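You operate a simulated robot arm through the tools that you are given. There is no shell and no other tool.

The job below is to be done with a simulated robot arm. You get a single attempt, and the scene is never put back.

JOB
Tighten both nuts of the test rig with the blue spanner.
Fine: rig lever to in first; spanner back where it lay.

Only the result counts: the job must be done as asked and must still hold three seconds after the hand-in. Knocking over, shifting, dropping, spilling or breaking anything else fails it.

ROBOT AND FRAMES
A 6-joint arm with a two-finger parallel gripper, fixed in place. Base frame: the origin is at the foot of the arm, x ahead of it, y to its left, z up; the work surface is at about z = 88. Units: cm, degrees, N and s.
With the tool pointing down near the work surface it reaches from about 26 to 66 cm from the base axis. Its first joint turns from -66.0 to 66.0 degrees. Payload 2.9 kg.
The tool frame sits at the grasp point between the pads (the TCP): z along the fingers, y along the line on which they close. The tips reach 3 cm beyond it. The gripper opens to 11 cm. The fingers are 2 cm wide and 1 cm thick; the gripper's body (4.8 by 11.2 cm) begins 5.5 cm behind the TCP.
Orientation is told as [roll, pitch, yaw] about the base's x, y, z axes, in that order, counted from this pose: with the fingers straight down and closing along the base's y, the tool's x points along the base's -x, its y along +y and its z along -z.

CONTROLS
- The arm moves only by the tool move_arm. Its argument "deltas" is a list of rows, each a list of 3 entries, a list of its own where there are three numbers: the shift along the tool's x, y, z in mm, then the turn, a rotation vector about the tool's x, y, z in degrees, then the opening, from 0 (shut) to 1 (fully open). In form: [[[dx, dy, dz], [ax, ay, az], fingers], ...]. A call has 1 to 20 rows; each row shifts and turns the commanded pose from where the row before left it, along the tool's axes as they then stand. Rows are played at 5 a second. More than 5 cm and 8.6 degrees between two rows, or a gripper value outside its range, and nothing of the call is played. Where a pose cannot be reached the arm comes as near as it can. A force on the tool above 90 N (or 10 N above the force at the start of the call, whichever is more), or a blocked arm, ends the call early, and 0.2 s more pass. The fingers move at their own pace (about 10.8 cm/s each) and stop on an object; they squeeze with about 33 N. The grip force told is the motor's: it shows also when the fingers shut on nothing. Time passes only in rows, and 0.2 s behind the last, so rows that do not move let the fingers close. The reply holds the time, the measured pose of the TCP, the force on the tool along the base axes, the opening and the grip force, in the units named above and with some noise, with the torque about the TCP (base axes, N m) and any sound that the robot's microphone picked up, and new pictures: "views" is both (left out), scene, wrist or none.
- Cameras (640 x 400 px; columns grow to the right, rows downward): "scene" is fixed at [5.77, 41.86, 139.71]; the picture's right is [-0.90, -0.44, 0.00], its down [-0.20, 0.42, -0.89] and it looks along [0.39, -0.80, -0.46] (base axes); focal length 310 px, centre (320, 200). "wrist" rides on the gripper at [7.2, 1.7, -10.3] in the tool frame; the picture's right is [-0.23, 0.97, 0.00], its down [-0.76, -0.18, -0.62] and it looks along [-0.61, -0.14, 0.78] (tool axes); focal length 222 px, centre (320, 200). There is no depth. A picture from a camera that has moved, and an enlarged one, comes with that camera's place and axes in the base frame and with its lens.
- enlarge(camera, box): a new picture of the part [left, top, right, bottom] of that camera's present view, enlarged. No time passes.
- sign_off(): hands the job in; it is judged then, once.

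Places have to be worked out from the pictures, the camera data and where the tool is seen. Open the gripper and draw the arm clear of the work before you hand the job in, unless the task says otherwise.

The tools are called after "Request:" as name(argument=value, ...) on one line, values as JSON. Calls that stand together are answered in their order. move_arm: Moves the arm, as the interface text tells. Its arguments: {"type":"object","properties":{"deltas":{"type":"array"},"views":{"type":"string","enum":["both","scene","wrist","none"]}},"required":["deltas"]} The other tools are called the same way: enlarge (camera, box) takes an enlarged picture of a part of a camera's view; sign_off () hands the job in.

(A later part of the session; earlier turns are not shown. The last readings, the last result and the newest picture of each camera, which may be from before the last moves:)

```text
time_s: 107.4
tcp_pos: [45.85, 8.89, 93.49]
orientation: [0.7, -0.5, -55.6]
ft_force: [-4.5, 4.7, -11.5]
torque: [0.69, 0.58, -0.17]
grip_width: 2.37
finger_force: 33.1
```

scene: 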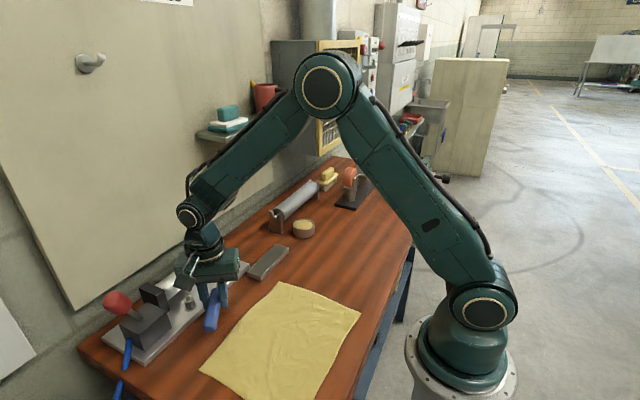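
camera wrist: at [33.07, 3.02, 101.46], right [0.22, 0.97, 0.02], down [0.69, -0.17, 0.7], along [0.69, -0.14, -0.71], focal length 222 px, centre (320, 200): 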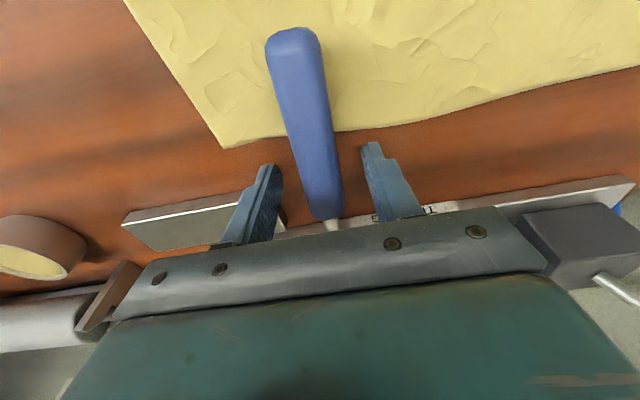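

The ring binds because I'm lifting from 10 cm away with side load. I take off the remaining forward load and lower slightly, to get all side forces near zero before lifting.

Request:
move_arm(deltas=[[[0.5, 0.2, 1.2], [0, 0, 0], 0], [[0, 0, 0], [0, 0, 0], 0]], views="none")

Request:
enlarge(camera="scene", box=[180, 240, 280, 320])

```text
time_s: 108.0
tcp_pos: [45.9, 9.01, 93.34]
orientation: [0.9, -0.6, -55.8]
ft_force: [-8.6, 2.5, -3.2]
torque: [-0.07, 0.24, -0.57]
grip_width: 2.37
finger_force: 33.4
```

```text
5.00 times, centred on (230, 280) of scene
camera zoom: at [5.75, 41.86, 139.71], right [-0.9, -0.44, 0.0], down [-0.2, 0.42, -0.89], along [0.39, -0.8, -0.46], focal length 1551 px, centre (770, -200)
```

zoom: 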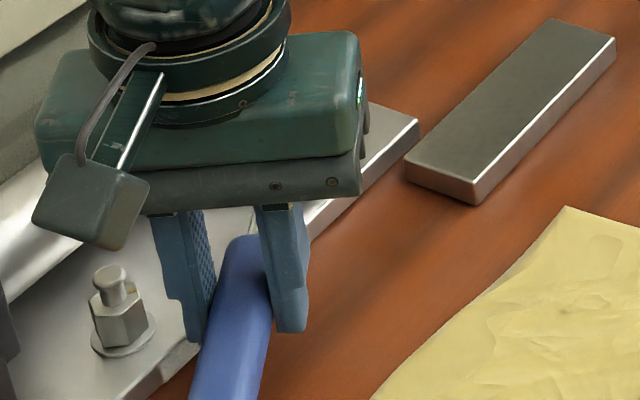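

Request:
move_arm(deltas=[[[0.6, -0.6, 0], [0, 0, 0], 0], [[0, 0, 0], [0, 0, 0], 0]], views="none")

```text
time_s: 108.6
tcp_pos: [45.96, 9.08, 93.48]
orientation: [1.1, -0.7, -55.8]
ft_force: [0.0, -2.8, -1.3]
torque: [-0.23, 0.0, -0.22]
grip_width: 2.37
finger_force: 33.1
```

Nearly load-free. I lift gently, adding a slight pitch so that the ring end leads.

Request:
move_arm(deltas=[[[-0.2, -0.15, -1], [0, -0.5, 0], 0], [[0, 0, -1], [0, -0.5, 0], 0], [[0, 0, 0], [0, 0, 0], 0]], views="none")

```text
time_s: 109.4
tcp_pos: [45.69, 9.05, 93.51]
orientation: [0.8, -1.5, -55.9]
ft_force: [4.4, -6.3, -14.7]
torque: [0.53, 0.46, 0.02]
grip_width: 2.38
finger_force: 33.2
```

Request:
move_arm(deltas=[[[-0.6, 0, 0], [0, 0, 0], 0], [[0, 0, 0], [0, 0, 0], 0]], views="none")

Request:
move_arm(deltas=[[[0, 0, 0], [0, -1, 0], 0], [[0, 0, 0], [0, 0, 0], 0]], views="none")

Request:
move_arm(deltas=[[[0, 0, 0], [0, -1, 0], 0], [[0, 0, 0], [0, 0, 0], 0]], views="none")

```text
time_s: 110.0
tcp_pos: [45.74, 9.12, 93.63]
orientation: [0.8, -1.5, -55.7]
ft_force: [1.6, -3.7, -12.6]
torque: [0.56, 0.53, -0.16]
grip_width: 2.37
finger_force: 33.0
```

```text
time_s: 110.6
tcp_pos: [45.81, 9.05, 93.58]
orientation: [0.8, -2.5, -55.7]
ft_force: [-2.8, 1.7, -9.8]
torque: [0.6, 0.5, -0.16]
grip_width: 2.33
finger_force: 33.5
```

```text
time_s: 111.2
tcp_pos: [45.77, 9.18, 93.51]
orientation: [0.8, -3.5, -55.5]
ft_force: [-4.7, 4.2, -10.3]
torque: [0.71, 0.58, -0.2]
grip_width: 2.37
finger_force: 32.6
```

It is a friction bind: the spanner pivots in the grip at about 0.9 N m instead of lifting. I dither the handle a few degrees within the free play while lifting slowly, so that friction doesn't hold it down.

Request:
move_arm(deltas=[[[0.4, 5.2, -0.5], [0, 0, 3], 0], [[-0.14, -5.2, -1], [0, 0, -3], 0], [[-0.14, -5.2, -1], [0, 0, -3], 0], [[-0.14, 5.2, -1], [0, 0, 3], 0], [[-0.14, 5.2, -1], [0, 0, 3], 0], [[-0.14, -5.2, -1], [0, 0, -3], 0], [[-0.14, -5.2, -1], [0, 0, -3], 0], [[-0.14, 5.2, -1], [0, 0, 3], 0]], views="none")

```text
time_s: 113.0
tcp_pos: [45.81, 9.0, 94.27]
orientation: [0.8, -3.6, -55.9]
ft_force: [6.0, -8.1, -16.5]
torque: [0.3, 0.31, -0.08]
grip_width: 2.36
finger_force: 32.9
```

Still bound, and the ring is hidden behind the gripper. I lower again, let go so that the spanner rests on its foot, and lift the gripper away to see what state it is in.

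Request:
move_arm(deltas=[[[0, 0, 5], [0, 0, 0], 0], [[0, 0, 5], [0, 0, 0], 0], [[0, 0, 5], [0, 0, 0], 0], [[0, 0, 0], [0, 0, 0], 0.4], [[0, 0, 0], [0, 0, 0], 0.45], [[0, 0, -20], [0, 0, 0], 0.45], [[0, 0, -40], [0, 0, 0], 0.45], [[0, 0, -40], [0, 0, 0], 0.45], [[0, 0, -40], [0, 0, 0], 0.45], [[0, 0, 0], [0, 0, 0], 0.45]], views="both")

Request:
enlarge(camera="scene", box=[180, 240, 280, 330])

Request:
enlarge(camera="scene", box=[212, 262, 236, 286])

```text
time_s: 115.2
tcp_pos: [45.01, 9.56, 106.97]
orientation: [0.7, -3.5, -55.8]
ft_force: [-0.8, 0.6, 0.8]
torque: [-0.02, 0.02, -0.02]
grip_width: 4.91
finger_force: 0.0
camera wrist: at [41.86, 17.15, 116.7], right [0.93, 0.36, 0.03], down [0.25, -0.7, 0.67], along [0.26, -0.61, -0.75], focal length 222 px, centre (320, 200)
```

scene: 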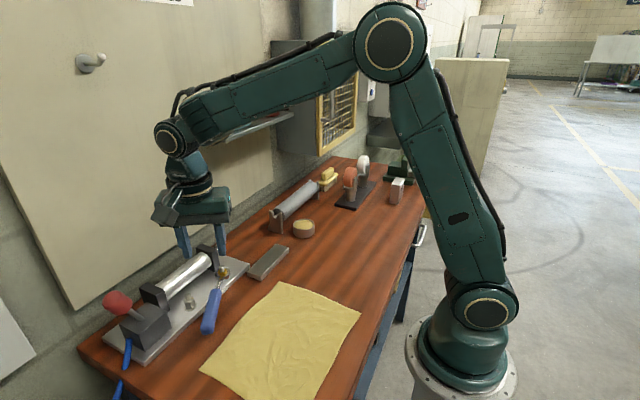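
wrist: 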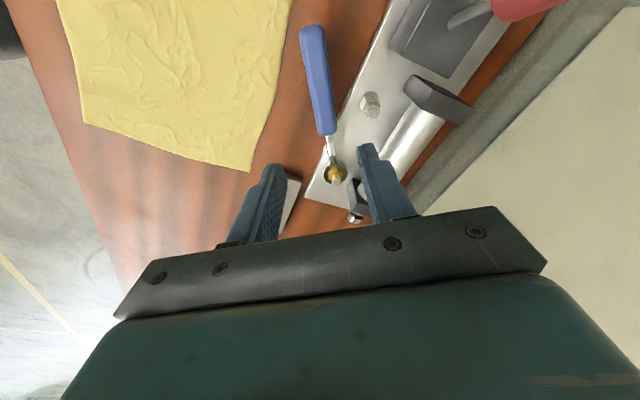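

```text
4.44 times, centred on (230, 285) of scene
camera zoom: at [5.77, 41.86, 139.71], right [-0.9, -0.44, 0.0], down [-0.2, 0.42, -0.89], along [0.39, -0.8, -0.46], focal length 1379 px, centre (720, -178)
```

zoom: 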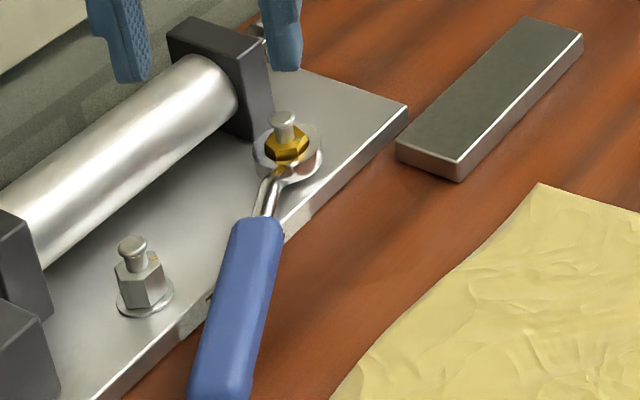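

```text
16.00 times, centred on (224, 274) of scene
camera zoom: at [5.77, 41.86, 139.71], right [-0.9, -0.44, 0.0], down [-0.2, 0.42, -0.89], along [0.39, -0.8, -0.46], focal length 4963 px, centre (1856, -984)
```

zoom: 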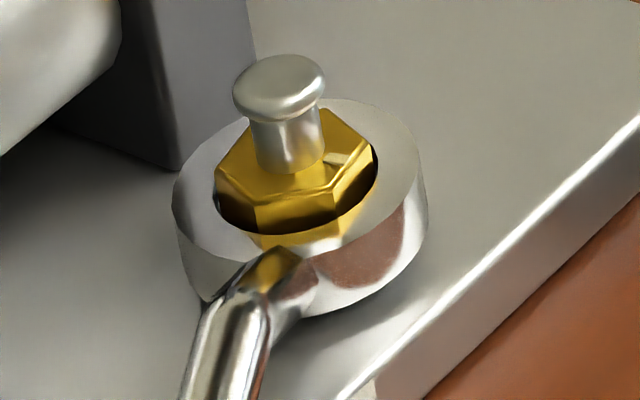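

Released, the ring sits level round the nut. The witness mark looks as it did before the last stroke, so I compare closely to see whether the nut really moved.

Request:
enlarge(camera="scene", box=[218, 262, 234, 278])

Request:
enlarge(camera="wrist", box=[300, 120, 400, 200])

Request:
enlarge(camera="wrist", box=[315, 150, 360, 190])

```text
16.00 times, centred on (226, 270) of scene
camera zoom: at [5.77, 41.86, 139.71], right [-0.9, -0.44, 0.0], down [-0.2, 0.42, -0.89], along [0.39, -0.8, -0.46], focal length 4963 px, centre (1824, -920)
```

zoom: 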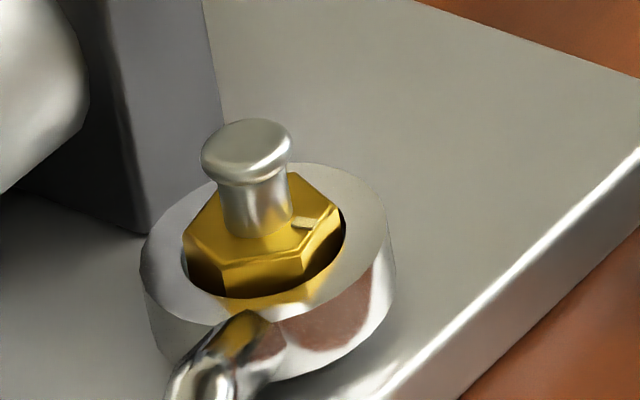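

```text
5.00 times, centred on (350, 160) of wrist
camera zoom: at [41.86, 17.15, 116.7], right [0.93, 0.36, 0.03], down [0.25, -0.7, 0.67], along [0.26, -0.61, -0.75], focal length 1111 px, centre (170, 400)
```

zoom: 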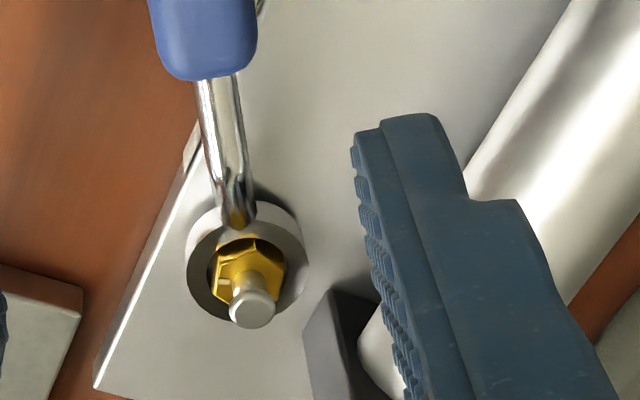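

```text
10.00 times, centred on (338, 170) of wrist
camera zoom: at [41.86, 17.15, 116.7], right [0.93, 0.36, 0.03], down [0.25, -0.7, 0.67], along [0.26, -0.61, -0.75], focal length 2221 px, centre (145, 500)
```

zoom: 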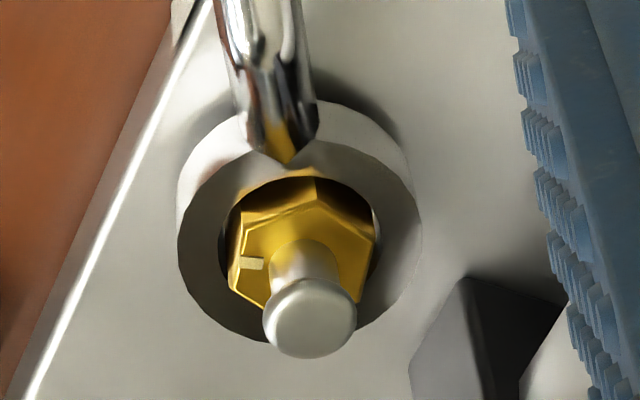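

The bore is round with the hex just inside, and the mark shows the nut about 49° round in total; the last stroke added nothing. I want to watch a stroke from a clear angle, so I regrip the handle here with matching slope.

Request:
move_arm(deltas=[[[0, 0, 40], [0, 0, 0], 0.45], [[0, 0, 40], [0, 0, 0], 0.45], [[0, 0, 35], [0, -2.5, 0], 0.45], [[0, 0, 20], [0, 0, 0], 0.45], [[0, 0, 0], [0, 0, 0], 0.45]], views="both")

Request:
enlarge(camera="scene", box=[180, 240, 280, 330])

```text
time_s: 116.4
tcp_pos: [45.83, 9.04, 93.22]
orientation: [0.9, -6.1, -55.8]
ft_force: [-0.3, 0.5, 0.8]
torque: [-0.01, 0.04, 0.0]
grip_width: 4.94
finger_force: 0.2
camera wrist: at [42.38, 16.8, 102.79], right [0.93, 0.36, 0.04], down [0.23, -0.68, 0.7], along [0.28, -0.64, -0.72], focal length 222 px, centre (320, 200)
```

scene: 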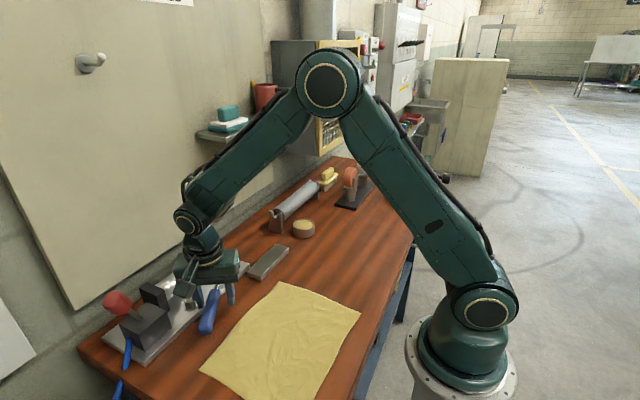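
wrist: 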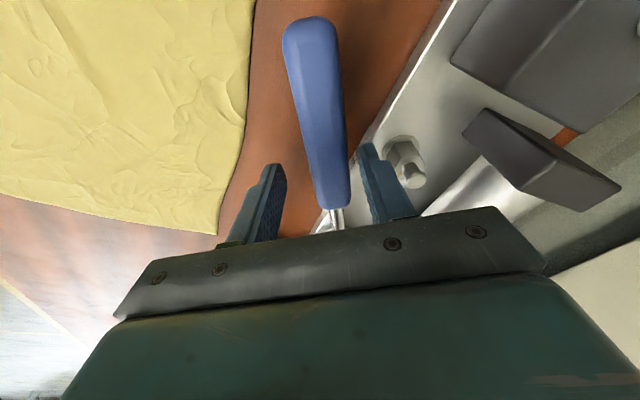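

```text
4.44 times, centred on (230, 285) of scene
camera zoom: at [5.77, 41.86, 139.71], right [-0.9, -0.44, 0.0], down [-0.2, 0.42, -0.89], along [0.39, -0.8, -0.46], focal length 1379 px, centre (720, -178)
```

zoom: 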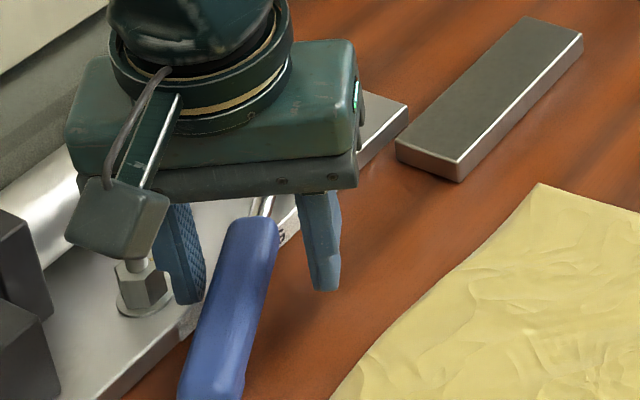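

The handle is about 4° more clockwise and 4 mm left of my gripper centre. I align, lower the rest, and close.

Request:
move_arm(deltas=[[[0, 4, 0], [0, 0, 4], 0.4], [[0, 0, 0], [0, 0, 0], 0.4], [[0, 0, 10], [0, 0, 0], 0.4], [[0, 0, 0], [0, 0, 0], 0.4]], views="wrist")

```text
time_s: 117.4
tcp_pos: [46.29, 9.06, 92.38]
orientation: [1.3, -6.0, -59.8]
ft_force: [-0.4, 0.3, 1.9]
torque: [0.04, -0.03, 0.0]
grip_width: 4.4
finger_force: 0.0
camera wrist: at [43.29, 17.15, 101.91], right [0.95, 0.3, 0.05], down [0.18, -0.7, 0.69], along [0.24, -0.65, -0.72], focal length 222 px, centre (320, 200)
```

wrist: 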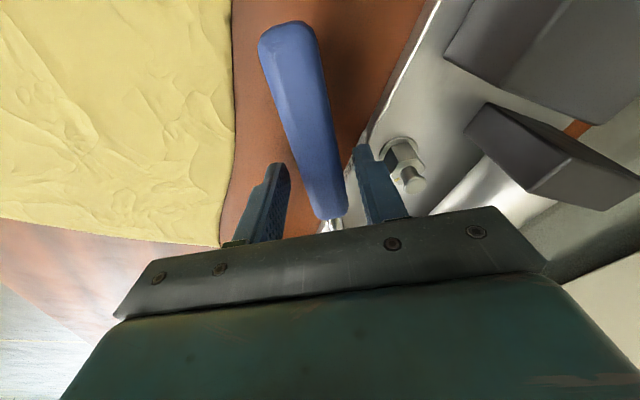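

The left fingertip is just about at the plate, so I raise 2 mm and close.

Request:
move_arm(deltas=[[[0, 0, -2], [0, 0, 0], 0.4], [[0, 0, 0], [0, 0, 0], 0], [[0, 0, 0], [0, 0, 0], 0], [[0, 0, 0], [0, 0, 0], 0], [[0, 0, 0], [0, 0, 0], 0]], views="none")

```text
time_s: 118.6
tcp_pos: [46.31, 9.17, 92.55]
orientation: [1.5, -5.9, -59.8]
ft_force: [6.2, 3.7, -0.9]
torque: [0.0, -0.02, 0.64]
grip_width: 2.36
finger_force: 33.4
```

Request:
move_arm(deltas=[[[0, 0.7, 0], [0, 0, 0], 0], [[-0.15, 0, -1.75], [0, 1, 0], 0], [[-0.15, 0, -1.75], [0, 1, 0], 0], [[-0.15, 0, -1.75], [0, 1, 0], 0], [[0, 0, 0], [0, 0, 0], 0]], views="none")

```text
time_s: 119.8
tcp_pos: [46.42, 9.08, 93.01]
orientation: [1.4, -3.1, -59.9]
ft_force: [11.4, -8.6, -2.8]
torque: [-0.2, -0.21, 0.47]
grip_width: 2.38
finger_force: 32.9
```

Request:
move_arm(deltas=[[[-1.0, 0.5, 0], [0, 0, 0], 0], [[0, 0, 0], [0, 0, 0], 0]], views="none")

Request:
move_arm(deltas=[[[-0.4, 0.2, -1.75], [0, 1, 0], 0], [[-0.2, 0, -1.75], [0, 1, 0], 0], [[0, 0, 0], [0, 0, 0], 0]], views="none")

```text
time_s: 120.4
tcp_pos: [46.41, 9.12, 92.85]
orientation: [1.2, -3.0, -59.8]
ft_force: [8.3, -8.7, -1.8]
torque: [-0.24, -0.17, 0.25]
grip_width: 2.36
finger_force: 32.9
```

```text
time_s: 121.2
tcp_pos: [46.46, 9.12, 93.46]
orientation: [1.3, -0.9, -59.8]
ft_force: [12.9, -12.4, -5.2]
torque: [-0.25, -0.24, 0.22]
grip_width: 2.35
finger_force: 32.7
```

Request:
move_arm(deltas=[[[-1.5, 0.5, 0], [0, 0, 0], 0], [[0, 0, 0], [0, 0, 0], 0]], views="none")

Request:
move_arm(deltas=[[[-0.5, 0.2, 0], [0, 0, 0], 0], [[0, 0, 0], [0, 0, 0], 0]], views="none")

```text
time_s: 121.8
tcp_pos: [46.48, 9.0, 93.33]
orientation: [1.2, -0.9, -59.7]
ft_force: [3.5, -6.6, -1.8]
torque: [-0.32, -0.18, -0.09]
grip_width: 2.35
finger_force: 33.0
```

```text
time_s: 122.4
tcp_pos: [46.48, 9.09, 93.5]
orientation: [1.3, -0.9, -59.6]
ft_force: [-2.5, -0.5, 0.7]
torque: [-0.25, -0.06, -0.27]
grip_width: 2.37
finger_force: 33.3
```

Loads are nearly zero. I lift 2 mm and check.

Request:
move_arm(deltas=[[[0, -0.2, -1], [0, 0, 0], 0], [[0, 0, -1], [0, 0, 0], 0], [[0, 0, 0], [0, 0, 0], 0]], views="none")

Request:
move_arm(deltas=[[[0, 0, -1.5], [0, 0, 0], 0], [[0, 0, 0], [0, 0, 0], 0]], views="none")

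```text
time_s: 123.2
tcp_pos: [46.47, 9.07, 93.6]
orientation: [1.2, -0.9, -59.6]
ft_force: [-0.7, 2.7, -12.3]
torque: [0.77, 0.47, 0.11]
grip_width: 2.37
finger_force: 33.3
```

```text
time_s: 123.8
tcp_pos: [46.55, 8.95, 93.63]
orientation: [1.3, -0.9, -59.7]
ft_force: [-0.7, 3.8, -11.1]
torque: [0.78, 0.48, 0.1]
grip_width: 2.37
finger_force: 32.8
```

The ring is held straight down with no side load, like a hex wedged at one end of its angular play. I lower 2.5 mm, rotate clockwise 6° to the middle of the play and look at the loads.

Request:
move_arm(deltas=[[[0, 0, 2.5], [0, 0, 0], 0], [[-0.14, 5.2, 0], [0, 0, 3], 0], [[0, 0, 0], [0, 0, 0], 0]], views="none")

Request:
move_arm(deltas=[[[-0.14, 5.2, 0], [0, 0, 3], 0], [[0, 0, 0], [0, 0, 0], 0]], views="none")

Request:
enlarge(camera="scene", box=[170, 240, 270, 320])

```text
time_s: 124.6
tcp_pos: [46.96, 9.19, 93.68]
orientation: [1.4, -0.9, -62.7]
ft_force: [-6.4, 4.6, 1.6]
torque: [-0.16, 0.02, -0.31]
grip_width: 2.37
finger_force: 32.7
```

```text
time_s: 125.2
tcp_pos: [47.49, 9.54, 93.52]
orientation: [1.5, -1.0, -65.8]
ft_force: [-6.2, 2.9, 6.3]
torque: [-0.7, -0.1, -0.41]
grip_width: 2.35
finger_force: 33.2
```

```text
5.00 times, centred on (220, 280) of scene
camera zoom: at [5.74, 41.87, 139.71], right [-0.9, -0.44, 0.0], down [-0.2, 0.42, -0.89], along [0.39, -0.8, -0.46], focal length 1551 px, centre (820, -200)
```

zoom: 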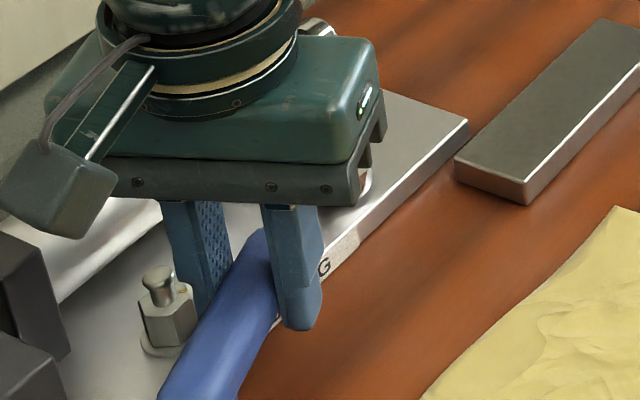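

Request:
move_arm(deltas=[[[0.4, -0.4, -1], [0, 0, 0], 0], [[0, 0, 0], [0, 0, 0], 0]], views="none")

Request:
move_arm(deltas=[[[0, 0, -1.5], [0, 0, 0], 0], [[0, 0, 0], [0, 0, 0], 0]], views="none")

Request:
move_arm(deltas=[[[0, 0, -1.5], [0, 0, 0], 0], [[0, 0, 0], [0, 0, 0], 0]], views="none")

```text
time_s: 125.8
tcp_pos: [47.51, 9.48, 93.53]
orientation: [1.5, -0.9, -65.7]
ft_force: [-0.9, 0.0, -1.2]
torque: [-0.03, 0.02, -0.01]
grip_width: 2.36
finger_force: 32.9
```

```text
time_s: 126.4
tcp_pos: [47.47, 9.45, 93.81]
orientation: [1.4, -0.9, -65.7]
ft_force: [0.2, -0.3, -1.4]
torque: [-0.02, -0.02, -0.01]
grip_width: 2.36
finger_force: 32.6
```

```text
time_s: 127.0
tcp_pos: [47.41, 9.38, 93.92]
orientation: [1.5, -0.8, -65.8]
ft_force: [-0.5, -0.7, -0.1]
torque: [0.04, -0.04, 0.01]
grip_width: 2.36
finger_force: 32.9
```

Free: at mid-play the ring slides up without load. I lift it clear and swing back counter-clockwise to about yaw +6°, where I can see the nut.

Request:
move_arm(deltas=[[[0, 0, -5], [0, 0, 0], 0], [[0, 0, -10], [0, 0, 0], 0], [[0, 0, -15], [0, 0, 0], 0], [[-0.24, -6.98, 0], [0, 0, -4], 0], [[-0.24, -6.98, 0], [0, 0, -4], 0], [[-0.24, -6.98, 0], [0, 0, -4], 0], [[-0.24, -6.98, 0], [0, 0, -4], 0], [[-0.24, -6.98, 0], [0, 0, -4], 0], [[-0.24, -6.98, 0], [0, 0, -4], 0], [[-0.24, -6.98, 0], [0, 0, -4], 0], [[-0.24, -6.98, 0], [0, 0, -4], 0], [[-0.24, -6.98, 0], [0, 0, -4], 0], [[-0.24, -6.98, 0], [0, 0, -4], 0], [[-0.24, -6.98, 0], [0, 0, -4], 0], [[-0.24, -6.98, 0], [0, 0, -4], 0], [[-0.24, -6.98, 0], [0, 0, -4], 0], [[-0.24, -6.98, 0], [0, 0, -4], 0], [[-0.24, -6.98, 0], [0, 0, -4], 0], [[-0.24, -6.98, 0], [0, 0, -4], 0], [[0, 0, 0], [0, 0, 0], 0]], views="none")

Request:
enlarge(camera="scene", box=[212, 262, 236, 286])

Request:
enlarge(camera="scene", box=[200, 230, 300, 300])

```text
time_s: 131.2
tcp_pos: [41.32, 0.72, 96.84]
orientation: [0.0, -1.7, -1.6]
ft_force: [-1.0, -0.1, -1.4]
torque: [0.04, -0.04, 0.03]
grip_width: 2.35
finger_force: 33.3
```

```text
16.00 times, centred on (224, 274) of scene
camera zoom: at [5.77, 41.86, 139.71], right [-0.9, -0.44, 0.0], down [-0.2, 0.42, -0.89], along [0.39, -0.8, -0.46], focal length 4963 px, centre (1856, -984)
```

zoom: 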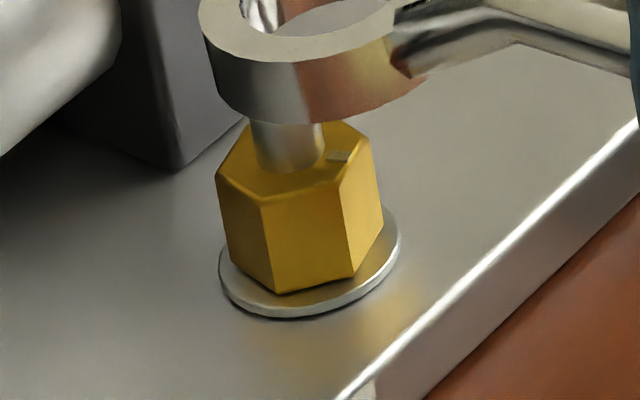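

```text
5.71 times, centred on (250, 265) of scene
camera zoom: at [5.77, 41.86, 139.71], right [-0.9, -0.44, 0.0], down [-0.2, 0.42, -0.89], along [0.39, -0.8, -0.46], focal length 1773 px, centre (720, -171)
```

zoom: 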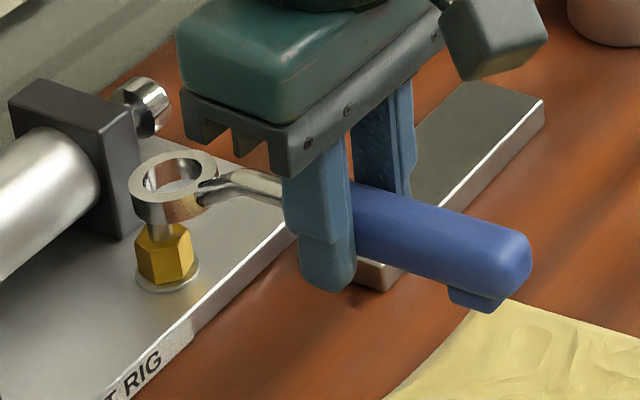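

The gold nut's edges are now at about 44° (mod 60), about 50° turned in all. I set yaw to -7°, the middle of the free window, lower to just above the nut and check centring.

Request:
move_arm(deltas=[[[-0.14, 5.23, 0], [0, 0, 3], 0], [[-0.1, 4.36, 0], [0, 0, 2.5], 0], [[0, 0, 8], [0, 0, 0], 0], [[0, 0, 8], [0, 0, 0], 0], [[0, 0, 0], [0, 0, 0], 0]], views="none")

Request:
enlarge(camera="scene", box=[212, 255, 236, 285])

```text
time_s: 132.4
tcp_pos: [41.57, 1.7, 95.22]
orientation: [0.0, -1.6, -7.2]
ft_force: [-0.1, 0.9, -1.1]
torque: [0.03, -0.07, 0.0]
grip_width: 2.35
finger_force: 32.9
```

```text
13.33 times, centred on (224, 270) of scene
camera zoom: at [5.77, 41.86, 139.71], right [-0.9, -0.44, 0.0], down [-0.2, 0.42, -0.89], along [0.39, -0.8, -0.46], focal length 4136 px, centre (1600, -733)
```

zoom: 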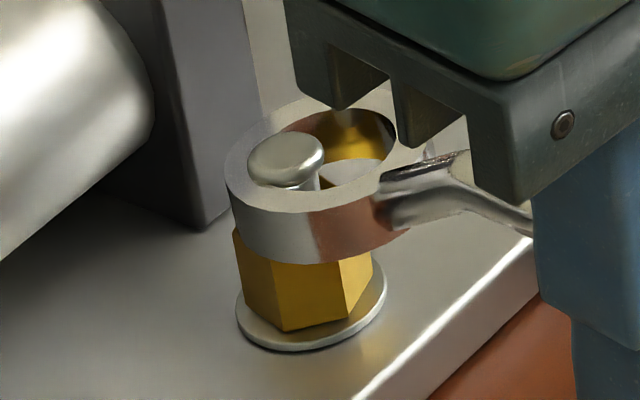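

The ring is off by about 4.7 mm in x and 5 mm in y after all the corrections. I shift it and check again.

Request:
move_arm(deltas=[[[-2, 2.8, 0], [0, 0, 0], 0], [[-2, 2.8, 0], [0, 0, 0], 0], [[0, 0, 0], [0, 0, 0], 0]], views="none")

Request:
enlarge(camera="scene", box=[212, 255, 236, 285])

```text
time_s: 133.2
tcp_pos: [41.87, 2.15, 95.27]
orientation: [0.0, -1.7, -7.2]
ft_force: [0.0, 0.9, -0.9]
torque: [-0.01, -0.02, 0.0]
grip_width: 2.39
finger_force: 32.9
```

```text
13.33 times, centred on (224, 270) of scene
camera zoom: at [5.77, 41.86, 139.71], right [-0.9, -0.44, 0.0], down [-0.2, 0.42, -0.89], along [0.39, -0.8, -0.46], focal length 4136 px, centre (1600, -733)
```

zoom: 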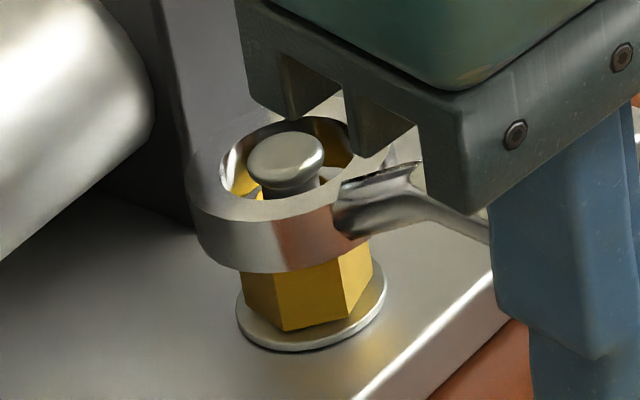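

Centred now. I lower over the nut in small steps.

Request:
move_arm(deltas=[[[0, 0, 2], [0, 0, 0], 0], [[0, 0, 2], [0, 0, 0], 0], [[0, 0, 0], [0, 0, 0], 0]], views="none")

Request:
move_arm(deltas=[[[0, 0, 2], [0, 0, 0], 0], [[0, 0, 2], [0, 0, 0], 0], [[0, 0, 0], [0, 0, 0], 0]], views="none")

Request:
enlarge(camera="scene", box=[212, 255, 236, 285])

```text
time_s: 134.0
tcp_pos: [41.83, 2.08, 94.92]
orientation: [0.1, -1.6, -7.2]
ft_force: [1.7, 0.8, -1.2]
torque: [-0.02, -0.08, 0.05]
grip_width: 2.41
finger_force: 33.4
```

```text
time_s: 134.8
tcp_pos: [41.98, 2.15, 94.44]
orientation: [0.0, -1.6, -7.2]
ft_force: [1.6, 0.3, -0.5]
torque: [0.02, -0.1, 0.07]
grip_width: 2.34
finger_force: 32.8
```

```text
13.33 times, centred on (224, 270) of scene
camera zoom: at [5.77, 41.86, 139.71], right [-0.9, -0.44, 0.0], down [-0.2, 0.42, -0.89], along [0.39, -0.8, -0.46], focal length 4136 px, centre (1600, -733)
```

zoom: 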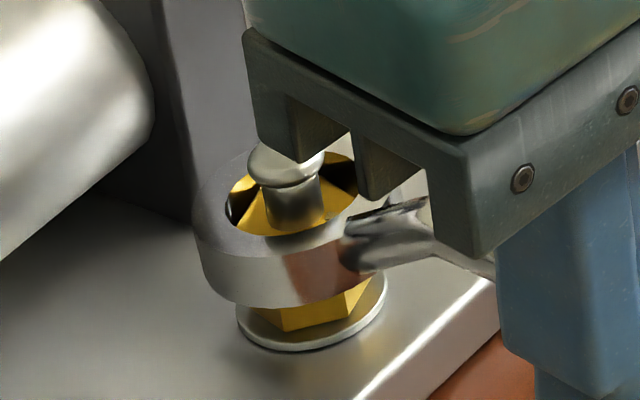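

It slid over the nut freely. I seat it 4 mm lower and turn clockwise in 4° steps, watching nut and torque.

Request:
move_arm(deltas=[[[0, 0, 2], [0, 0, 0], 0], [[0, 0, 2], [0, 0, 0], 0], [[0, 0, 0], [0, 0, 0], 0]], views="none")

Request:
move_arm(deltas=[[[-0.06, 3.49, 0], [0, 0, 2], 0], [[-0.06, 3.49, 0], [0, 0, 2], 0], [[-0.06, 3.49, 0], [0, 0, 2], 0], [[-0.06, 3.49, 0], [0, 0, 2], 0], [[0, 0, 0], [0, 0, 0], 0]], views="none")

Request:
enlarge(camera="scene", box=[212, 262, 236, 286])

Request:
move_arm(deltas=[[[-0.06, 3.49, 0], [0, 0, 2], 0], [[-0.06, 3.49, 0], [0, 0, 2], 0], [[-0.06, 3.49, 0], [0, 0, 2], 0], [[0, 0, 0], [0, 0, 0], 0]], views="none")

Request:
move_arm(deltas=[[[-0.06, 3.49, 0], [0, 0, 2], 0], [[-0.06, 3.49, 0], [0, 0, 2], 0], [[-0.06, 3.49, 0], [0, 0, 2], 0], [[0, 0, 0], [0, 0, 0], 0]], views="none")

```text
time_s: 135.6
tcp_pos: [41.93, 2.1, 94.11]
orientation: [0.0, -1.7, -7.2]
ft_force: [0.6, -0.7, -1.5]
torque: [-0.01, -0.02, 0.02]
grip_width: 2.38
finger_force: 32.8
```

```text
time_s: 136.8
tcp_pos: [42.32, 3.55, 94.02]
orientation: [0.2, -1.6, -15.2]
ft_force: [0.1, -0.4, -2.2]
torque: [0.02, -0.01, -0.02]
grip_width: 2.35
finger_force: 32.9
```

```text
16.00 times, centred on (224, 274) of scene
camera zoom: at [5.77, 41.86, 139.71], right [-0.9, -0.44, 0.0], down [-0.2, 0.42, -0.89], along [0.39, -0.8, -0.46], focal length 4963 px, centre (1856, -984)
```

zoom: 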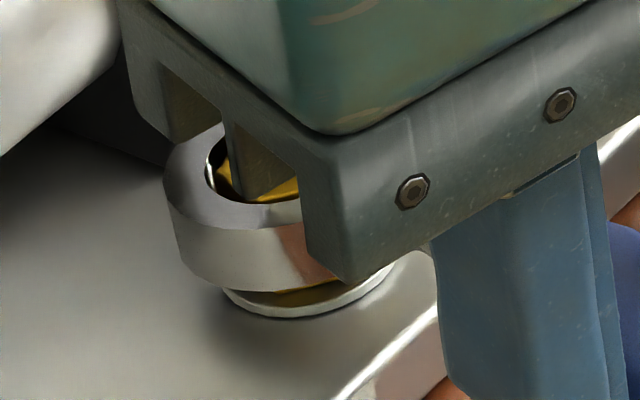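

```text
time_s: 137.8
tcp_pos: [42.49, 4.51, 94.13]
orientation: [0.5, -1.5, -21.2]
ft_force: [0.5, -5.5, -0.7]
torque: [-0.18, -0.01, -0.41]
grip_width: 2.34
finger_force: 32.7
```

```text
time_s: 138.8
tcp_pos: [43.04, 5.4, 94.05]
orientation: [0.4, -1.5, -27.4]
ft_force: [-0.3, -10.2, -1.3]
torque: [-0.37, -0.18, -0.74]
grip_width: 2.35
finger_force: 32.7
```

The ring-to-TCP distance is now about 9.5 cm after the regrip, so my arc steps were too long. I take off 1.3 mm of side load and continue with corrected steps.

Request:
move_arm(deltas=[[[0, -1.3, 0], [0, 0, 0], 0], [[0, 0, 0], [0, 0, 0], 0]], views="none")

Request:
move_arm(deltas=[[[-0.06, 3.32, 0], [0, 0, 2], 0], [[-0.06, 3.32, 0], [0, 0, 2], 0], [[0, 0, 0], [0, 0, 0], 0]], views="none")

Request:
move_arm(deltas=[[[-0.06, 3.32, 0], [0, 0, 2], 0], [[-0.06, 3.32, 0], [0, 0, 2], 0], [[0, 0, 0], [0, 0, 0], 0]], views="none")

Request:
move_arm(deltas=[[[-0.06, 3.32, 0], [0, 0, 2], 0], [[-0.06, 3.32, 0], [0, 0, 2], 0], [[0, 0, 0], [0, 0, 0], 0]], views="none")

Request:
move_arm(deltas=[[[-0.06, 3.32, 0], [0, 0, 2], 0], [[-0.06, 3.32, 0], [0, 0, 2], 0], [[0, 0, 0], [0, 0, 0], 0]], views="none")

```text
time_s: 139.4
tcp_pos: [43.0, 5.32, 94.07]
orientation: [0.7, -1.6, -27.1]
ft_force: [2.8, -5.5, -3.8]
torque: [-0.19, 0.0, -0.32]
grip_width: 2.35
finger_force: 32.7
```

```text
time_s: 140.2
tcp_pos: [43.26, 5.88, 94.12]
orientation: [0.6, -1.6, -31.3]
ft_force: [-0.6, -5.0, 0.0]
torque: [-0.33, -0.23, -0.34]
grip_width: 2.35
finger_force: 33.2
```

```text
time_s: 141.0
tcp_pos: [43.72, 6.41, 94.11]
orientation: [0.7, -1.5, -35.3]
ft_force: [-4.6, -3.1, 3.0]
torque: [-0.56, -0.37, -0.45]
grip_width: 2.36
finger_force: 33.2
```

```text
time_s: 141.8
tcp_pos: [44.03, 6.89, 94.09]
orientation: [0.9, -1.3, -39.2]
ft_force: [-7.7, -3.7, 2.7]
torque: [-0.53, -0.22, -0.63]
grip_width: 2.39
finger_force: 32.8
```

```text
time_s: 142.6
tcp_pos: [44.5, 7.44, 94.15]
orientation: [0.9, -1.2, -43.2]
ft_force: [-4.6, -4.2, -1.7]
torque: [-0.28, 0.04, -0.45]
grip_width: 2.36
finger_force: 33.0
```

Again little resistance. I back off 10° into mid-play, check loads, and lift to see how far the nut really went.

Request:
move_arm(deltas=[[[-0.2, -6.63, 0], [0, 0, -4], 0], [[-0.2, -6.63, 0], [0, 0, -4], 0], [[-0.06, -3.32, 0], [0, 0, -2], 0], [[0, 0, 0], [0, 0, 0], 0]], views="none")

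Request:
move_arm(deltas=[[[0, 0, -1.5], [0, 0, 0], 0], [[0, 0, 0], [0, 0, 0], 0]], views="none")

```text
time_s: 143.6
tcp_pos: [43.5, 6.25, 94.11]
orientation: [0.7, -1.5, -33.0]
ft_force: [-4.5, 1.7, -1.0]
torque: [0.09, 0.12, -0.07]
grip_width: 2.36
finger_force: 32.8
```

```text
time_s: 144.2
tcp_pos: [43.53, 6.07, 94.26]
orientation: [0.7, -1.5, -33.2]
ft_force: [-1.7, -0.3, -1.5]
torque: [0.04, 0.08, -0.09]
grip_width: 2.37
finger_force: 33.5
```

It's free. I lift 3 cm and swing back to about yaw +3° to look at the nut.

Request:
move_arm(deltas=[[[0, 0, -5], [0, 0, 0], 0], [[0, 0, -10], [0, 0, 0], 0], [[0, 0, -15], [0, 0, 0], 0], [[-0.23, -6.63, 0], [0, 0, -4], 0], [[-0.23, -6.63, 0], [0, 0, -4], 0], [[-0.23, -6.63, 0], [0, 0, -4], 0], [[-0.23, -6.63, 0], [0, 0, -4], 0], [[-0.23, -6.63, 0], [0, 0, -4], 0], [[-0.23, -6.63, 0], [0, 0, -4], 0], [[-0.23, -6.63, 0], [0, 0, -4], 0], [[-0.23, -6.63, 0], [0, 0, -4], 0], [[-0.23, -6.63, 0], [0, 0, -4], 0], [[0, 0, 0], [0, 0, 0], 0]], views="none")

Request:
enlarge(camera="scene", box=[212, 262, 236, 286])

```text
time_s: 147.0
tcp_pos: [41.86, 0.5, 97.16]
orientation: [-0.4, -1.6, 2.9]
ft_force: [-0.1, -0.3, -0.8]
torque: [-0.01, -0.03, 0.01]
grip_width: 2.38
finger_force: 33.2
```

```text
16.00 times, centred on (224, 274) of scene
camera zoom: at [5.77, 41.86, 139.71], right [-0.9, -0.44, 0.0], down [-0.2, 0.42, -0.89], along [0.39, -0.8, -0.46], focal length 4963 px, centre (1856, -984)
```

zoom: 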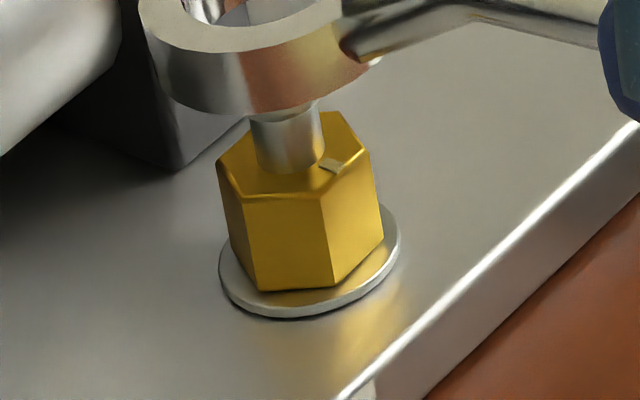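

The nut has advanced further: about 64° in all and still not tight. With the handle started over the steel bar at yaw +33° I can get one long stroke; the fingertips clear the bar there. I swing round and check centring.

Request:
move_arm(deltas=[[[-0.23, -6.63, 0], [0, 0, -4], 0], [[-0.23, -6.63, 0], [0, 0, -4], 0], [[-0.23, -6.63, 0], [0, 0, -4], 0], [[-0.23, -6.63, 0], [0, 0, -4], 0], [[-0.23, -6.63, 0], [0, 0, -4], 0], [[-0.23, -6.63, 0], [0, 0, -4], 0], [[-0.23, -6.63, 0], [0, 0, -4], 0], [[-0.06, -3.32, 0], [0, 0, -2], 0], [[0, 0, 8], [0, 0, 0], 0], [[0, 0, 7], [0, 0, 0], 0], [[0, 0, 0], [0, 0, 0], 0]], views="scene")

Request:
enlarge(camera="scene", box=[212, 255, 236, 285])

Request:
enlarge(camera="scene", box=[200, 220, 310, 300])

```text
time_s: 149.4
tcp_pos: [43.41, -4.18, 95.77]
orientation: [-1.0, -1.2, 32.8]
ft_force: [0.0, 0.3, -0.7]
torque: [0.01, -0.01, -0.01]
grip_width: 2.37
finger_force: 32.6
```

scene: 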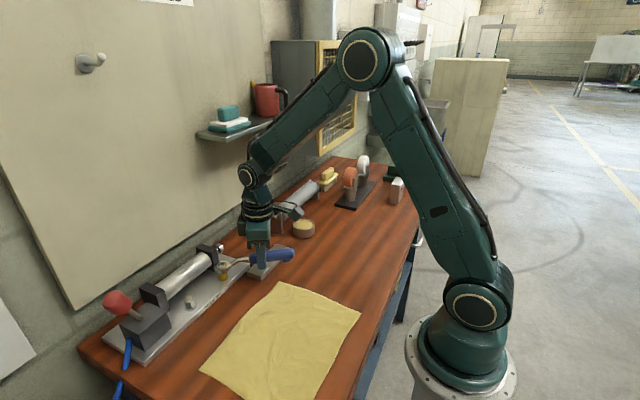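

```text
13.33 times, centred on (224, 270) of scene
camera zoom: at [5.77, 41.86, 139.71], right [-0.9, -0.44, 0.0], down [-0.2, 0.42, -0.89], along [0.39, -0.8, -0.46], focal length 4136 px, centre (1600, -733)
```

zoom: 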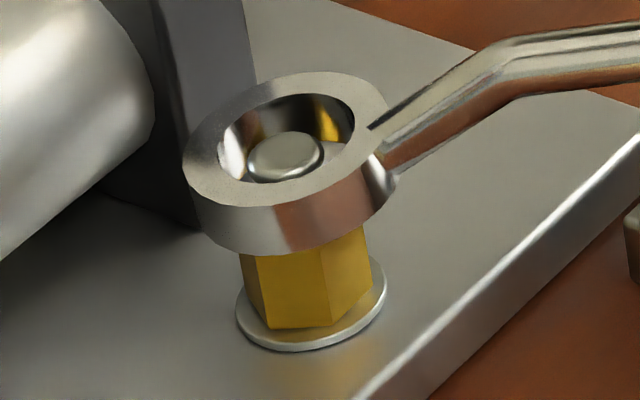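

```text
5.00 times, centred on (255, 260) of scene
camera zoom: at [5.77, 41.86, 139.71], right [-0.9, -0.44, 0.0], down [-0.2, 0.42, -0.89], along [0.39, -0.8, -0.46], focal length 1551 px, centre (645, -100)
```

zoom: 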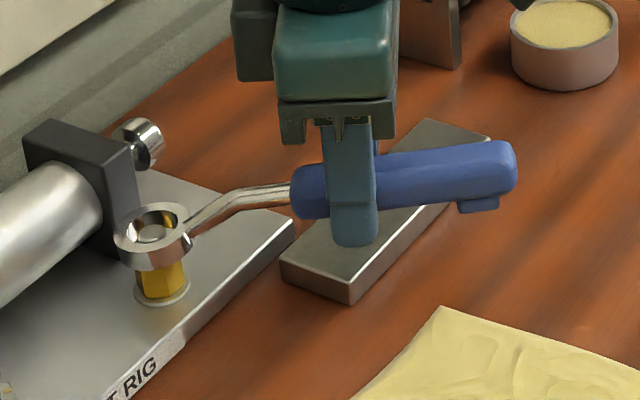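

The ring is centred and the view is clear. I lower over the nut, checking force.

Request:
move_arm(deltas=[[[0, 0, 3], [0, 0, 0], 0], [[0, 0, 3], [0, 0, 0], 0], [[0, 0, 2], [0, 0, 0], 0], [[0, 0, 0], [0, 0, 0], 0]], views="none")

Request:
move_arm(deltas=[[[0, 0, 2], [0, 0, 0], 0], [[0, 0, 2], [0, 0, 0], 0], [[0, 0, 2], [0, 0, 0], 0], [[0, 0, 0], [0, 0, 0], 0]], views="none")

Request:
enlarge(camera="scene", box=[212, 255, 236, 285])

```text
time_s: 150.4
tcp_pos: [43.39, -4.15, 94.79]
orientation: [-1.0, -1.3, 32.8]
ft_force: [-0.1, 0.0, -1.7]
torque: [0.01, 0.02, -0.03]
grip_width: 2.36
finger_force: 33.5
```

```text
time_s: 151.4
tcp_pos: [43.47, -4.21, 94.3]
orientation: [-1.0, -1.2, 32.8]
ft_force: [-0.4, 0.1, -0.9]
torque: [0.06, 0.0, 0.02]
grip_width: 2.35
finger_force: 32.9
```

```text
13.33 times, centred on (224, 270) of scene
camera zoom: at [5.77, 41.86, 139.71], right [-0.9, -0.44, 0.0], down [-0.2, 0.42, -0.89], along [0.39, -0.8, -0.46], focal length 4136 px, centre (1600, -733)
```

zoom: 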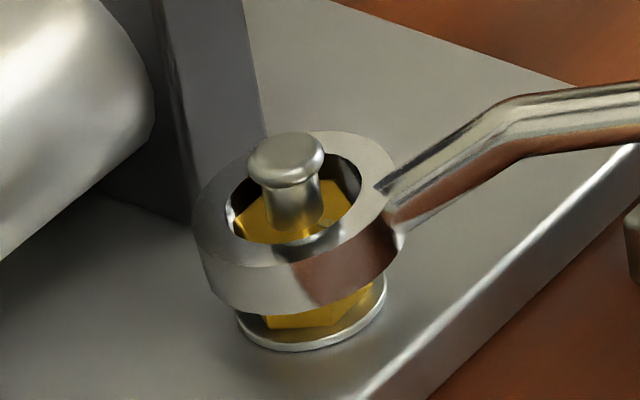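

It's on. I seat it 3 mm lower and turn clockwise with the view clear.

Request:
move_arm(deltas=[[[0, 0, 3], [0, 0, 0], 0], [[-0.06, 3.32, 0], [0, 0, 2], 0], [[-0.06, 3.32, 0], [0, 0, 2], 0], [[-0.06, 3.32, 0], [0, 0, 2], 0], [[-0.06, 3.32, 0], [0, 0, 2], 0], [[-0.06, 3.32, 0], [0, 0, 2], 0], [[-0.06, 3.32, 0], [0, 0, 2], 0], [[0, 0, 0], [0, 0, 0], 0]], views="none")

Request:
move_arm(deltas=[[[-0.06, 3.32, 0], [0, 0, 2], 0], [[-0.06, 3.32, 0], [0, 0, 2], 0], [[-0.06, 3.32, 0], [0, 0, 2], 0], [[-0.06, 3.32, 0], [0, 0, 2], 0], [[0, 0, 0], [0, 0, 0], 0]], views="none")

Request:
enlarge(camera="scene", box=[212, 262, 236, 286])

```text
time_s: 153.2
tcp_pos: [42.57, -2.42, 94.02]
orientation: [-0.7, -1.3, 20.9]
ft_force: [-1.7, 2.4, -2.3]
torque: [0.08, 0.14, 0.35]
grip_width: 2.35
finger_force: 33.0
```

```text
time_s: 154.4
tcp_pos: [42.19, -1.15, 94.15]
orientation: [-0.5, -1.5, 12.7]
ft_force: [-4.6, -0.1, -2.0]
torque: [0.05, -0.07, 0.34]
grip_width: 2.35
finger_force: 33.1
```

```text
16.00 times, centred on (224, 274) of scene
camera zoom: at [5.76, 41.86, 139.71], right [-0.9, -0.44, 0.0], down [-0.2, 0.42, -0.89], along [0.39, -0.8, -0.46], focal length 4963 px, centre (1856, -984)
```

zoom: 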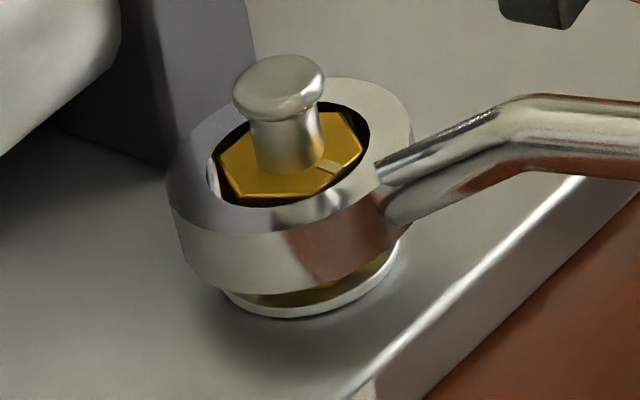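

The nut is turning, with its mark moving on, and the couple is about 0.25 N m. I continue.

Request:
move_arm(deltas=[[[-0.06, 3.32, 0], [0, 0, 2], 0], [[-0.06, 3.32, 0], [0, 0, 2], 0], [[-0.06, 3.32, 0], [0, 0, 2], 0], [[-0.06, 3.32, 0], [0, 0, 2], 0], [[-0.06, 3.32, 0], [0, 0, 2], 0], [[-0.06, 3.32, 0], [0, 0, 2], 0], [[0, 0, 0], [0, 0, 0], 0]], views="none")

Request:
enlarge(camera="scene", box=[212, 262, 236, 286])

Request:
move_arm(deltas=[[[-0.06, 3.32, 0], [0, 0, 2], 0], [[-0.06, 3.32, 0], [0, 0, 2], 0], [[-0.06, 3.32, 0], [0, 0, 2], 0], [[-0.06, 3.32, 0], [0, 0, 2], 0], [[-0.06, 3.32, 0], [0, 0, 2], 0], [[0, 0, 0], [0, 0, 0], 0]], views="none")

Request:
enlarge(camera="scene", box=[212, 262, 236, 286])

```text
time_s: 156.0
tcp_pos: [41.87, 0.87, 93.97]
orientation: [-0.1, -1.4, 0.8]
ft_force: [-10.3, -7.1, -4.4]
torque: [-0.12, 0.05, -0.36]
grip_width: 2.36
finger_force: 33.2
```

```text
16.00 times, centred on (224, 274) of scene
camera zoom: at [5.75, 41.84, 139.71], right [-0.9, -0.44, 0.0], down [-0.2, 0.42, -0.89], along [0.39, -0.8, -0.46], focal length 4963 px, centre (1856, -984)
```

zoom: 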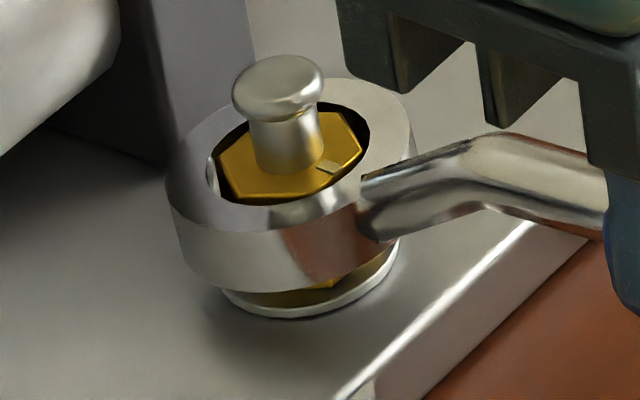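

```text
time_s: 157.4
tcp_pos: [42.05, 2.61, 93.96]
orientation: [0.0, -1.6, -9.2]
ft_force: [-8.5, -2.1, -7.5]
torque: [-0.04, 0.4, -0.45]
grip_width: 2.37
finger_force: 32.9
```

```text
16.00 times, centred on (224, 274) of scene
camera zoom: at [5.75, 41.85, 139.71], right [-0.9, -0.44, 0.0], down [-0.2, 0.42, -0.89], along [0.39, -0.8, -0.46], focal length 4963 px, centre (1856, -984)
```

zoom: 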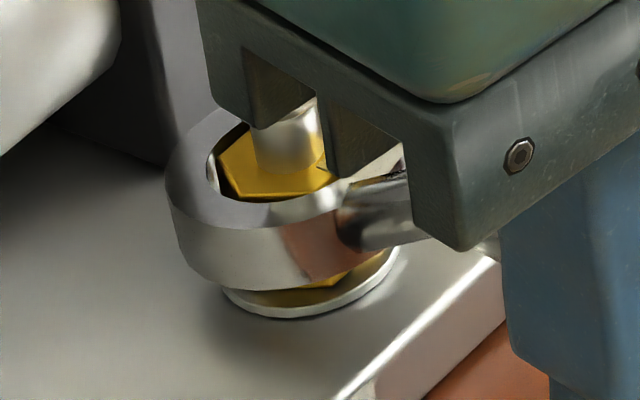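

Comparing these frames, the nut stays put (edges about 31°, total turn ~63°) while the ring has cammed over it. So the nut is now at its stop: tight. I turn on clockwise to the middle of the next notch (yaw about -24°), so that I don't drag the nut back, and then lift.

Request:
move_arm(deltas=[[[0.3, 3.32, 0], [0, 0, 2], 0], [[-0.06, 3.32, 0], [0, 0, 2], 0], [[-0.06, 3.32, 0], [0, 0, 2], 0], [[-0.06, 3.32, 0], [0, 0, 2], 0], [[-0.06, 3.32, 0], [0, 0, 2], 0], [[0, 0, 0], [0, 0, 0], 0]], views="none")

Request:
move_arm(deltas=[[[-0.06, 3.32, 0], [0, 0, 2], 0], [[-0.06, 3.32, 0], [0, 0, 2], 0], [[0, 0, 0], [0, 0, 0], 0]], views="none")

Request:
enlarge(camera="scene", box=[212, 262, 236, 286])

```text
time_s: 158.8
tcp_pos: [42.52, 4.2, 94.03]
orientation: [0.4, -1.6, -19.2]
ft_force: [-8.3, -1.1, -0.1]
torque: [-0.08, 0.1, -0.34]
grip_width: 2.36
finger_force: 32.9
```

```text
time_s: 159.6
tcp_pos: [42.79, 4.59, 94.07]
orientation: [0.5, -1.6, -23.2]
ft_force: [-5.8, -0.3, -2.0]
torque: [0.03, 0.18, -0.24]
grip_width: 2.35
finger_force: 32.8
```

```text
16.00 times, centred on (224, 274) of scene
camera zoom: at [5.76, 41.86, 139.71], right [-0.9, -0.44, 0.0], down [-0.2, 0.42, -0.89], along [0.39, -0.8, -0.46], focal length 4963 px, centre (1856, -984)
```

zoom: 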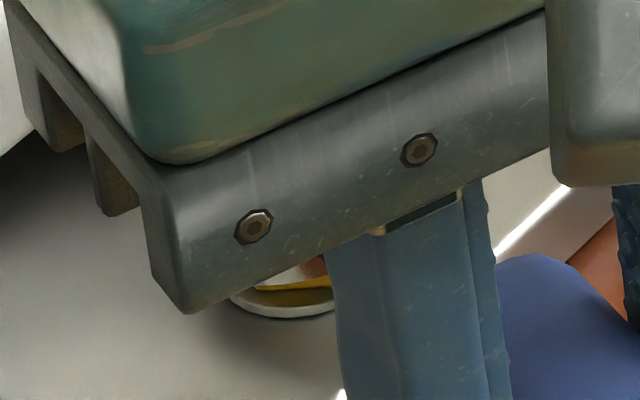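

Remaining push is small. I relieve it and lift gently.

Request:
move_arm(deltas=[[[0.5, -0.2, 0], [0, 0, 0], 0], [[0, 0, -1.5], [0, 0, 0], 0], [[0, 0, 0], [0, 0, 0], 0]], views="none")

Request:
move_arm(deltas=[[[0, 0, -2], [0, 0, 0], 0], [[0, 0, 0], [0, 0, 0], 0]], views="none")

```text
time_s: 160.4
tcp_pos: [42.55, 4.69, 94.18]
orientation: [0.5, -1.6, -23.2]
ft_force: [0.0, -0.4, -1.4]
torque: [-0.01, -0.01, 0.01]
grip_width: 2.33
finger_force: 33.2
```

```text
time_s: 161.0
tcp_pos: [42.75, 4.72, 94.35]
orientation: [0.4, -1.5, -23.2]
ft_force: [0.5, 0.6, -1.2]
torque: [0.02, -0.04, -0.04]
grip_width: 2.37
finger_force: 33.2
```

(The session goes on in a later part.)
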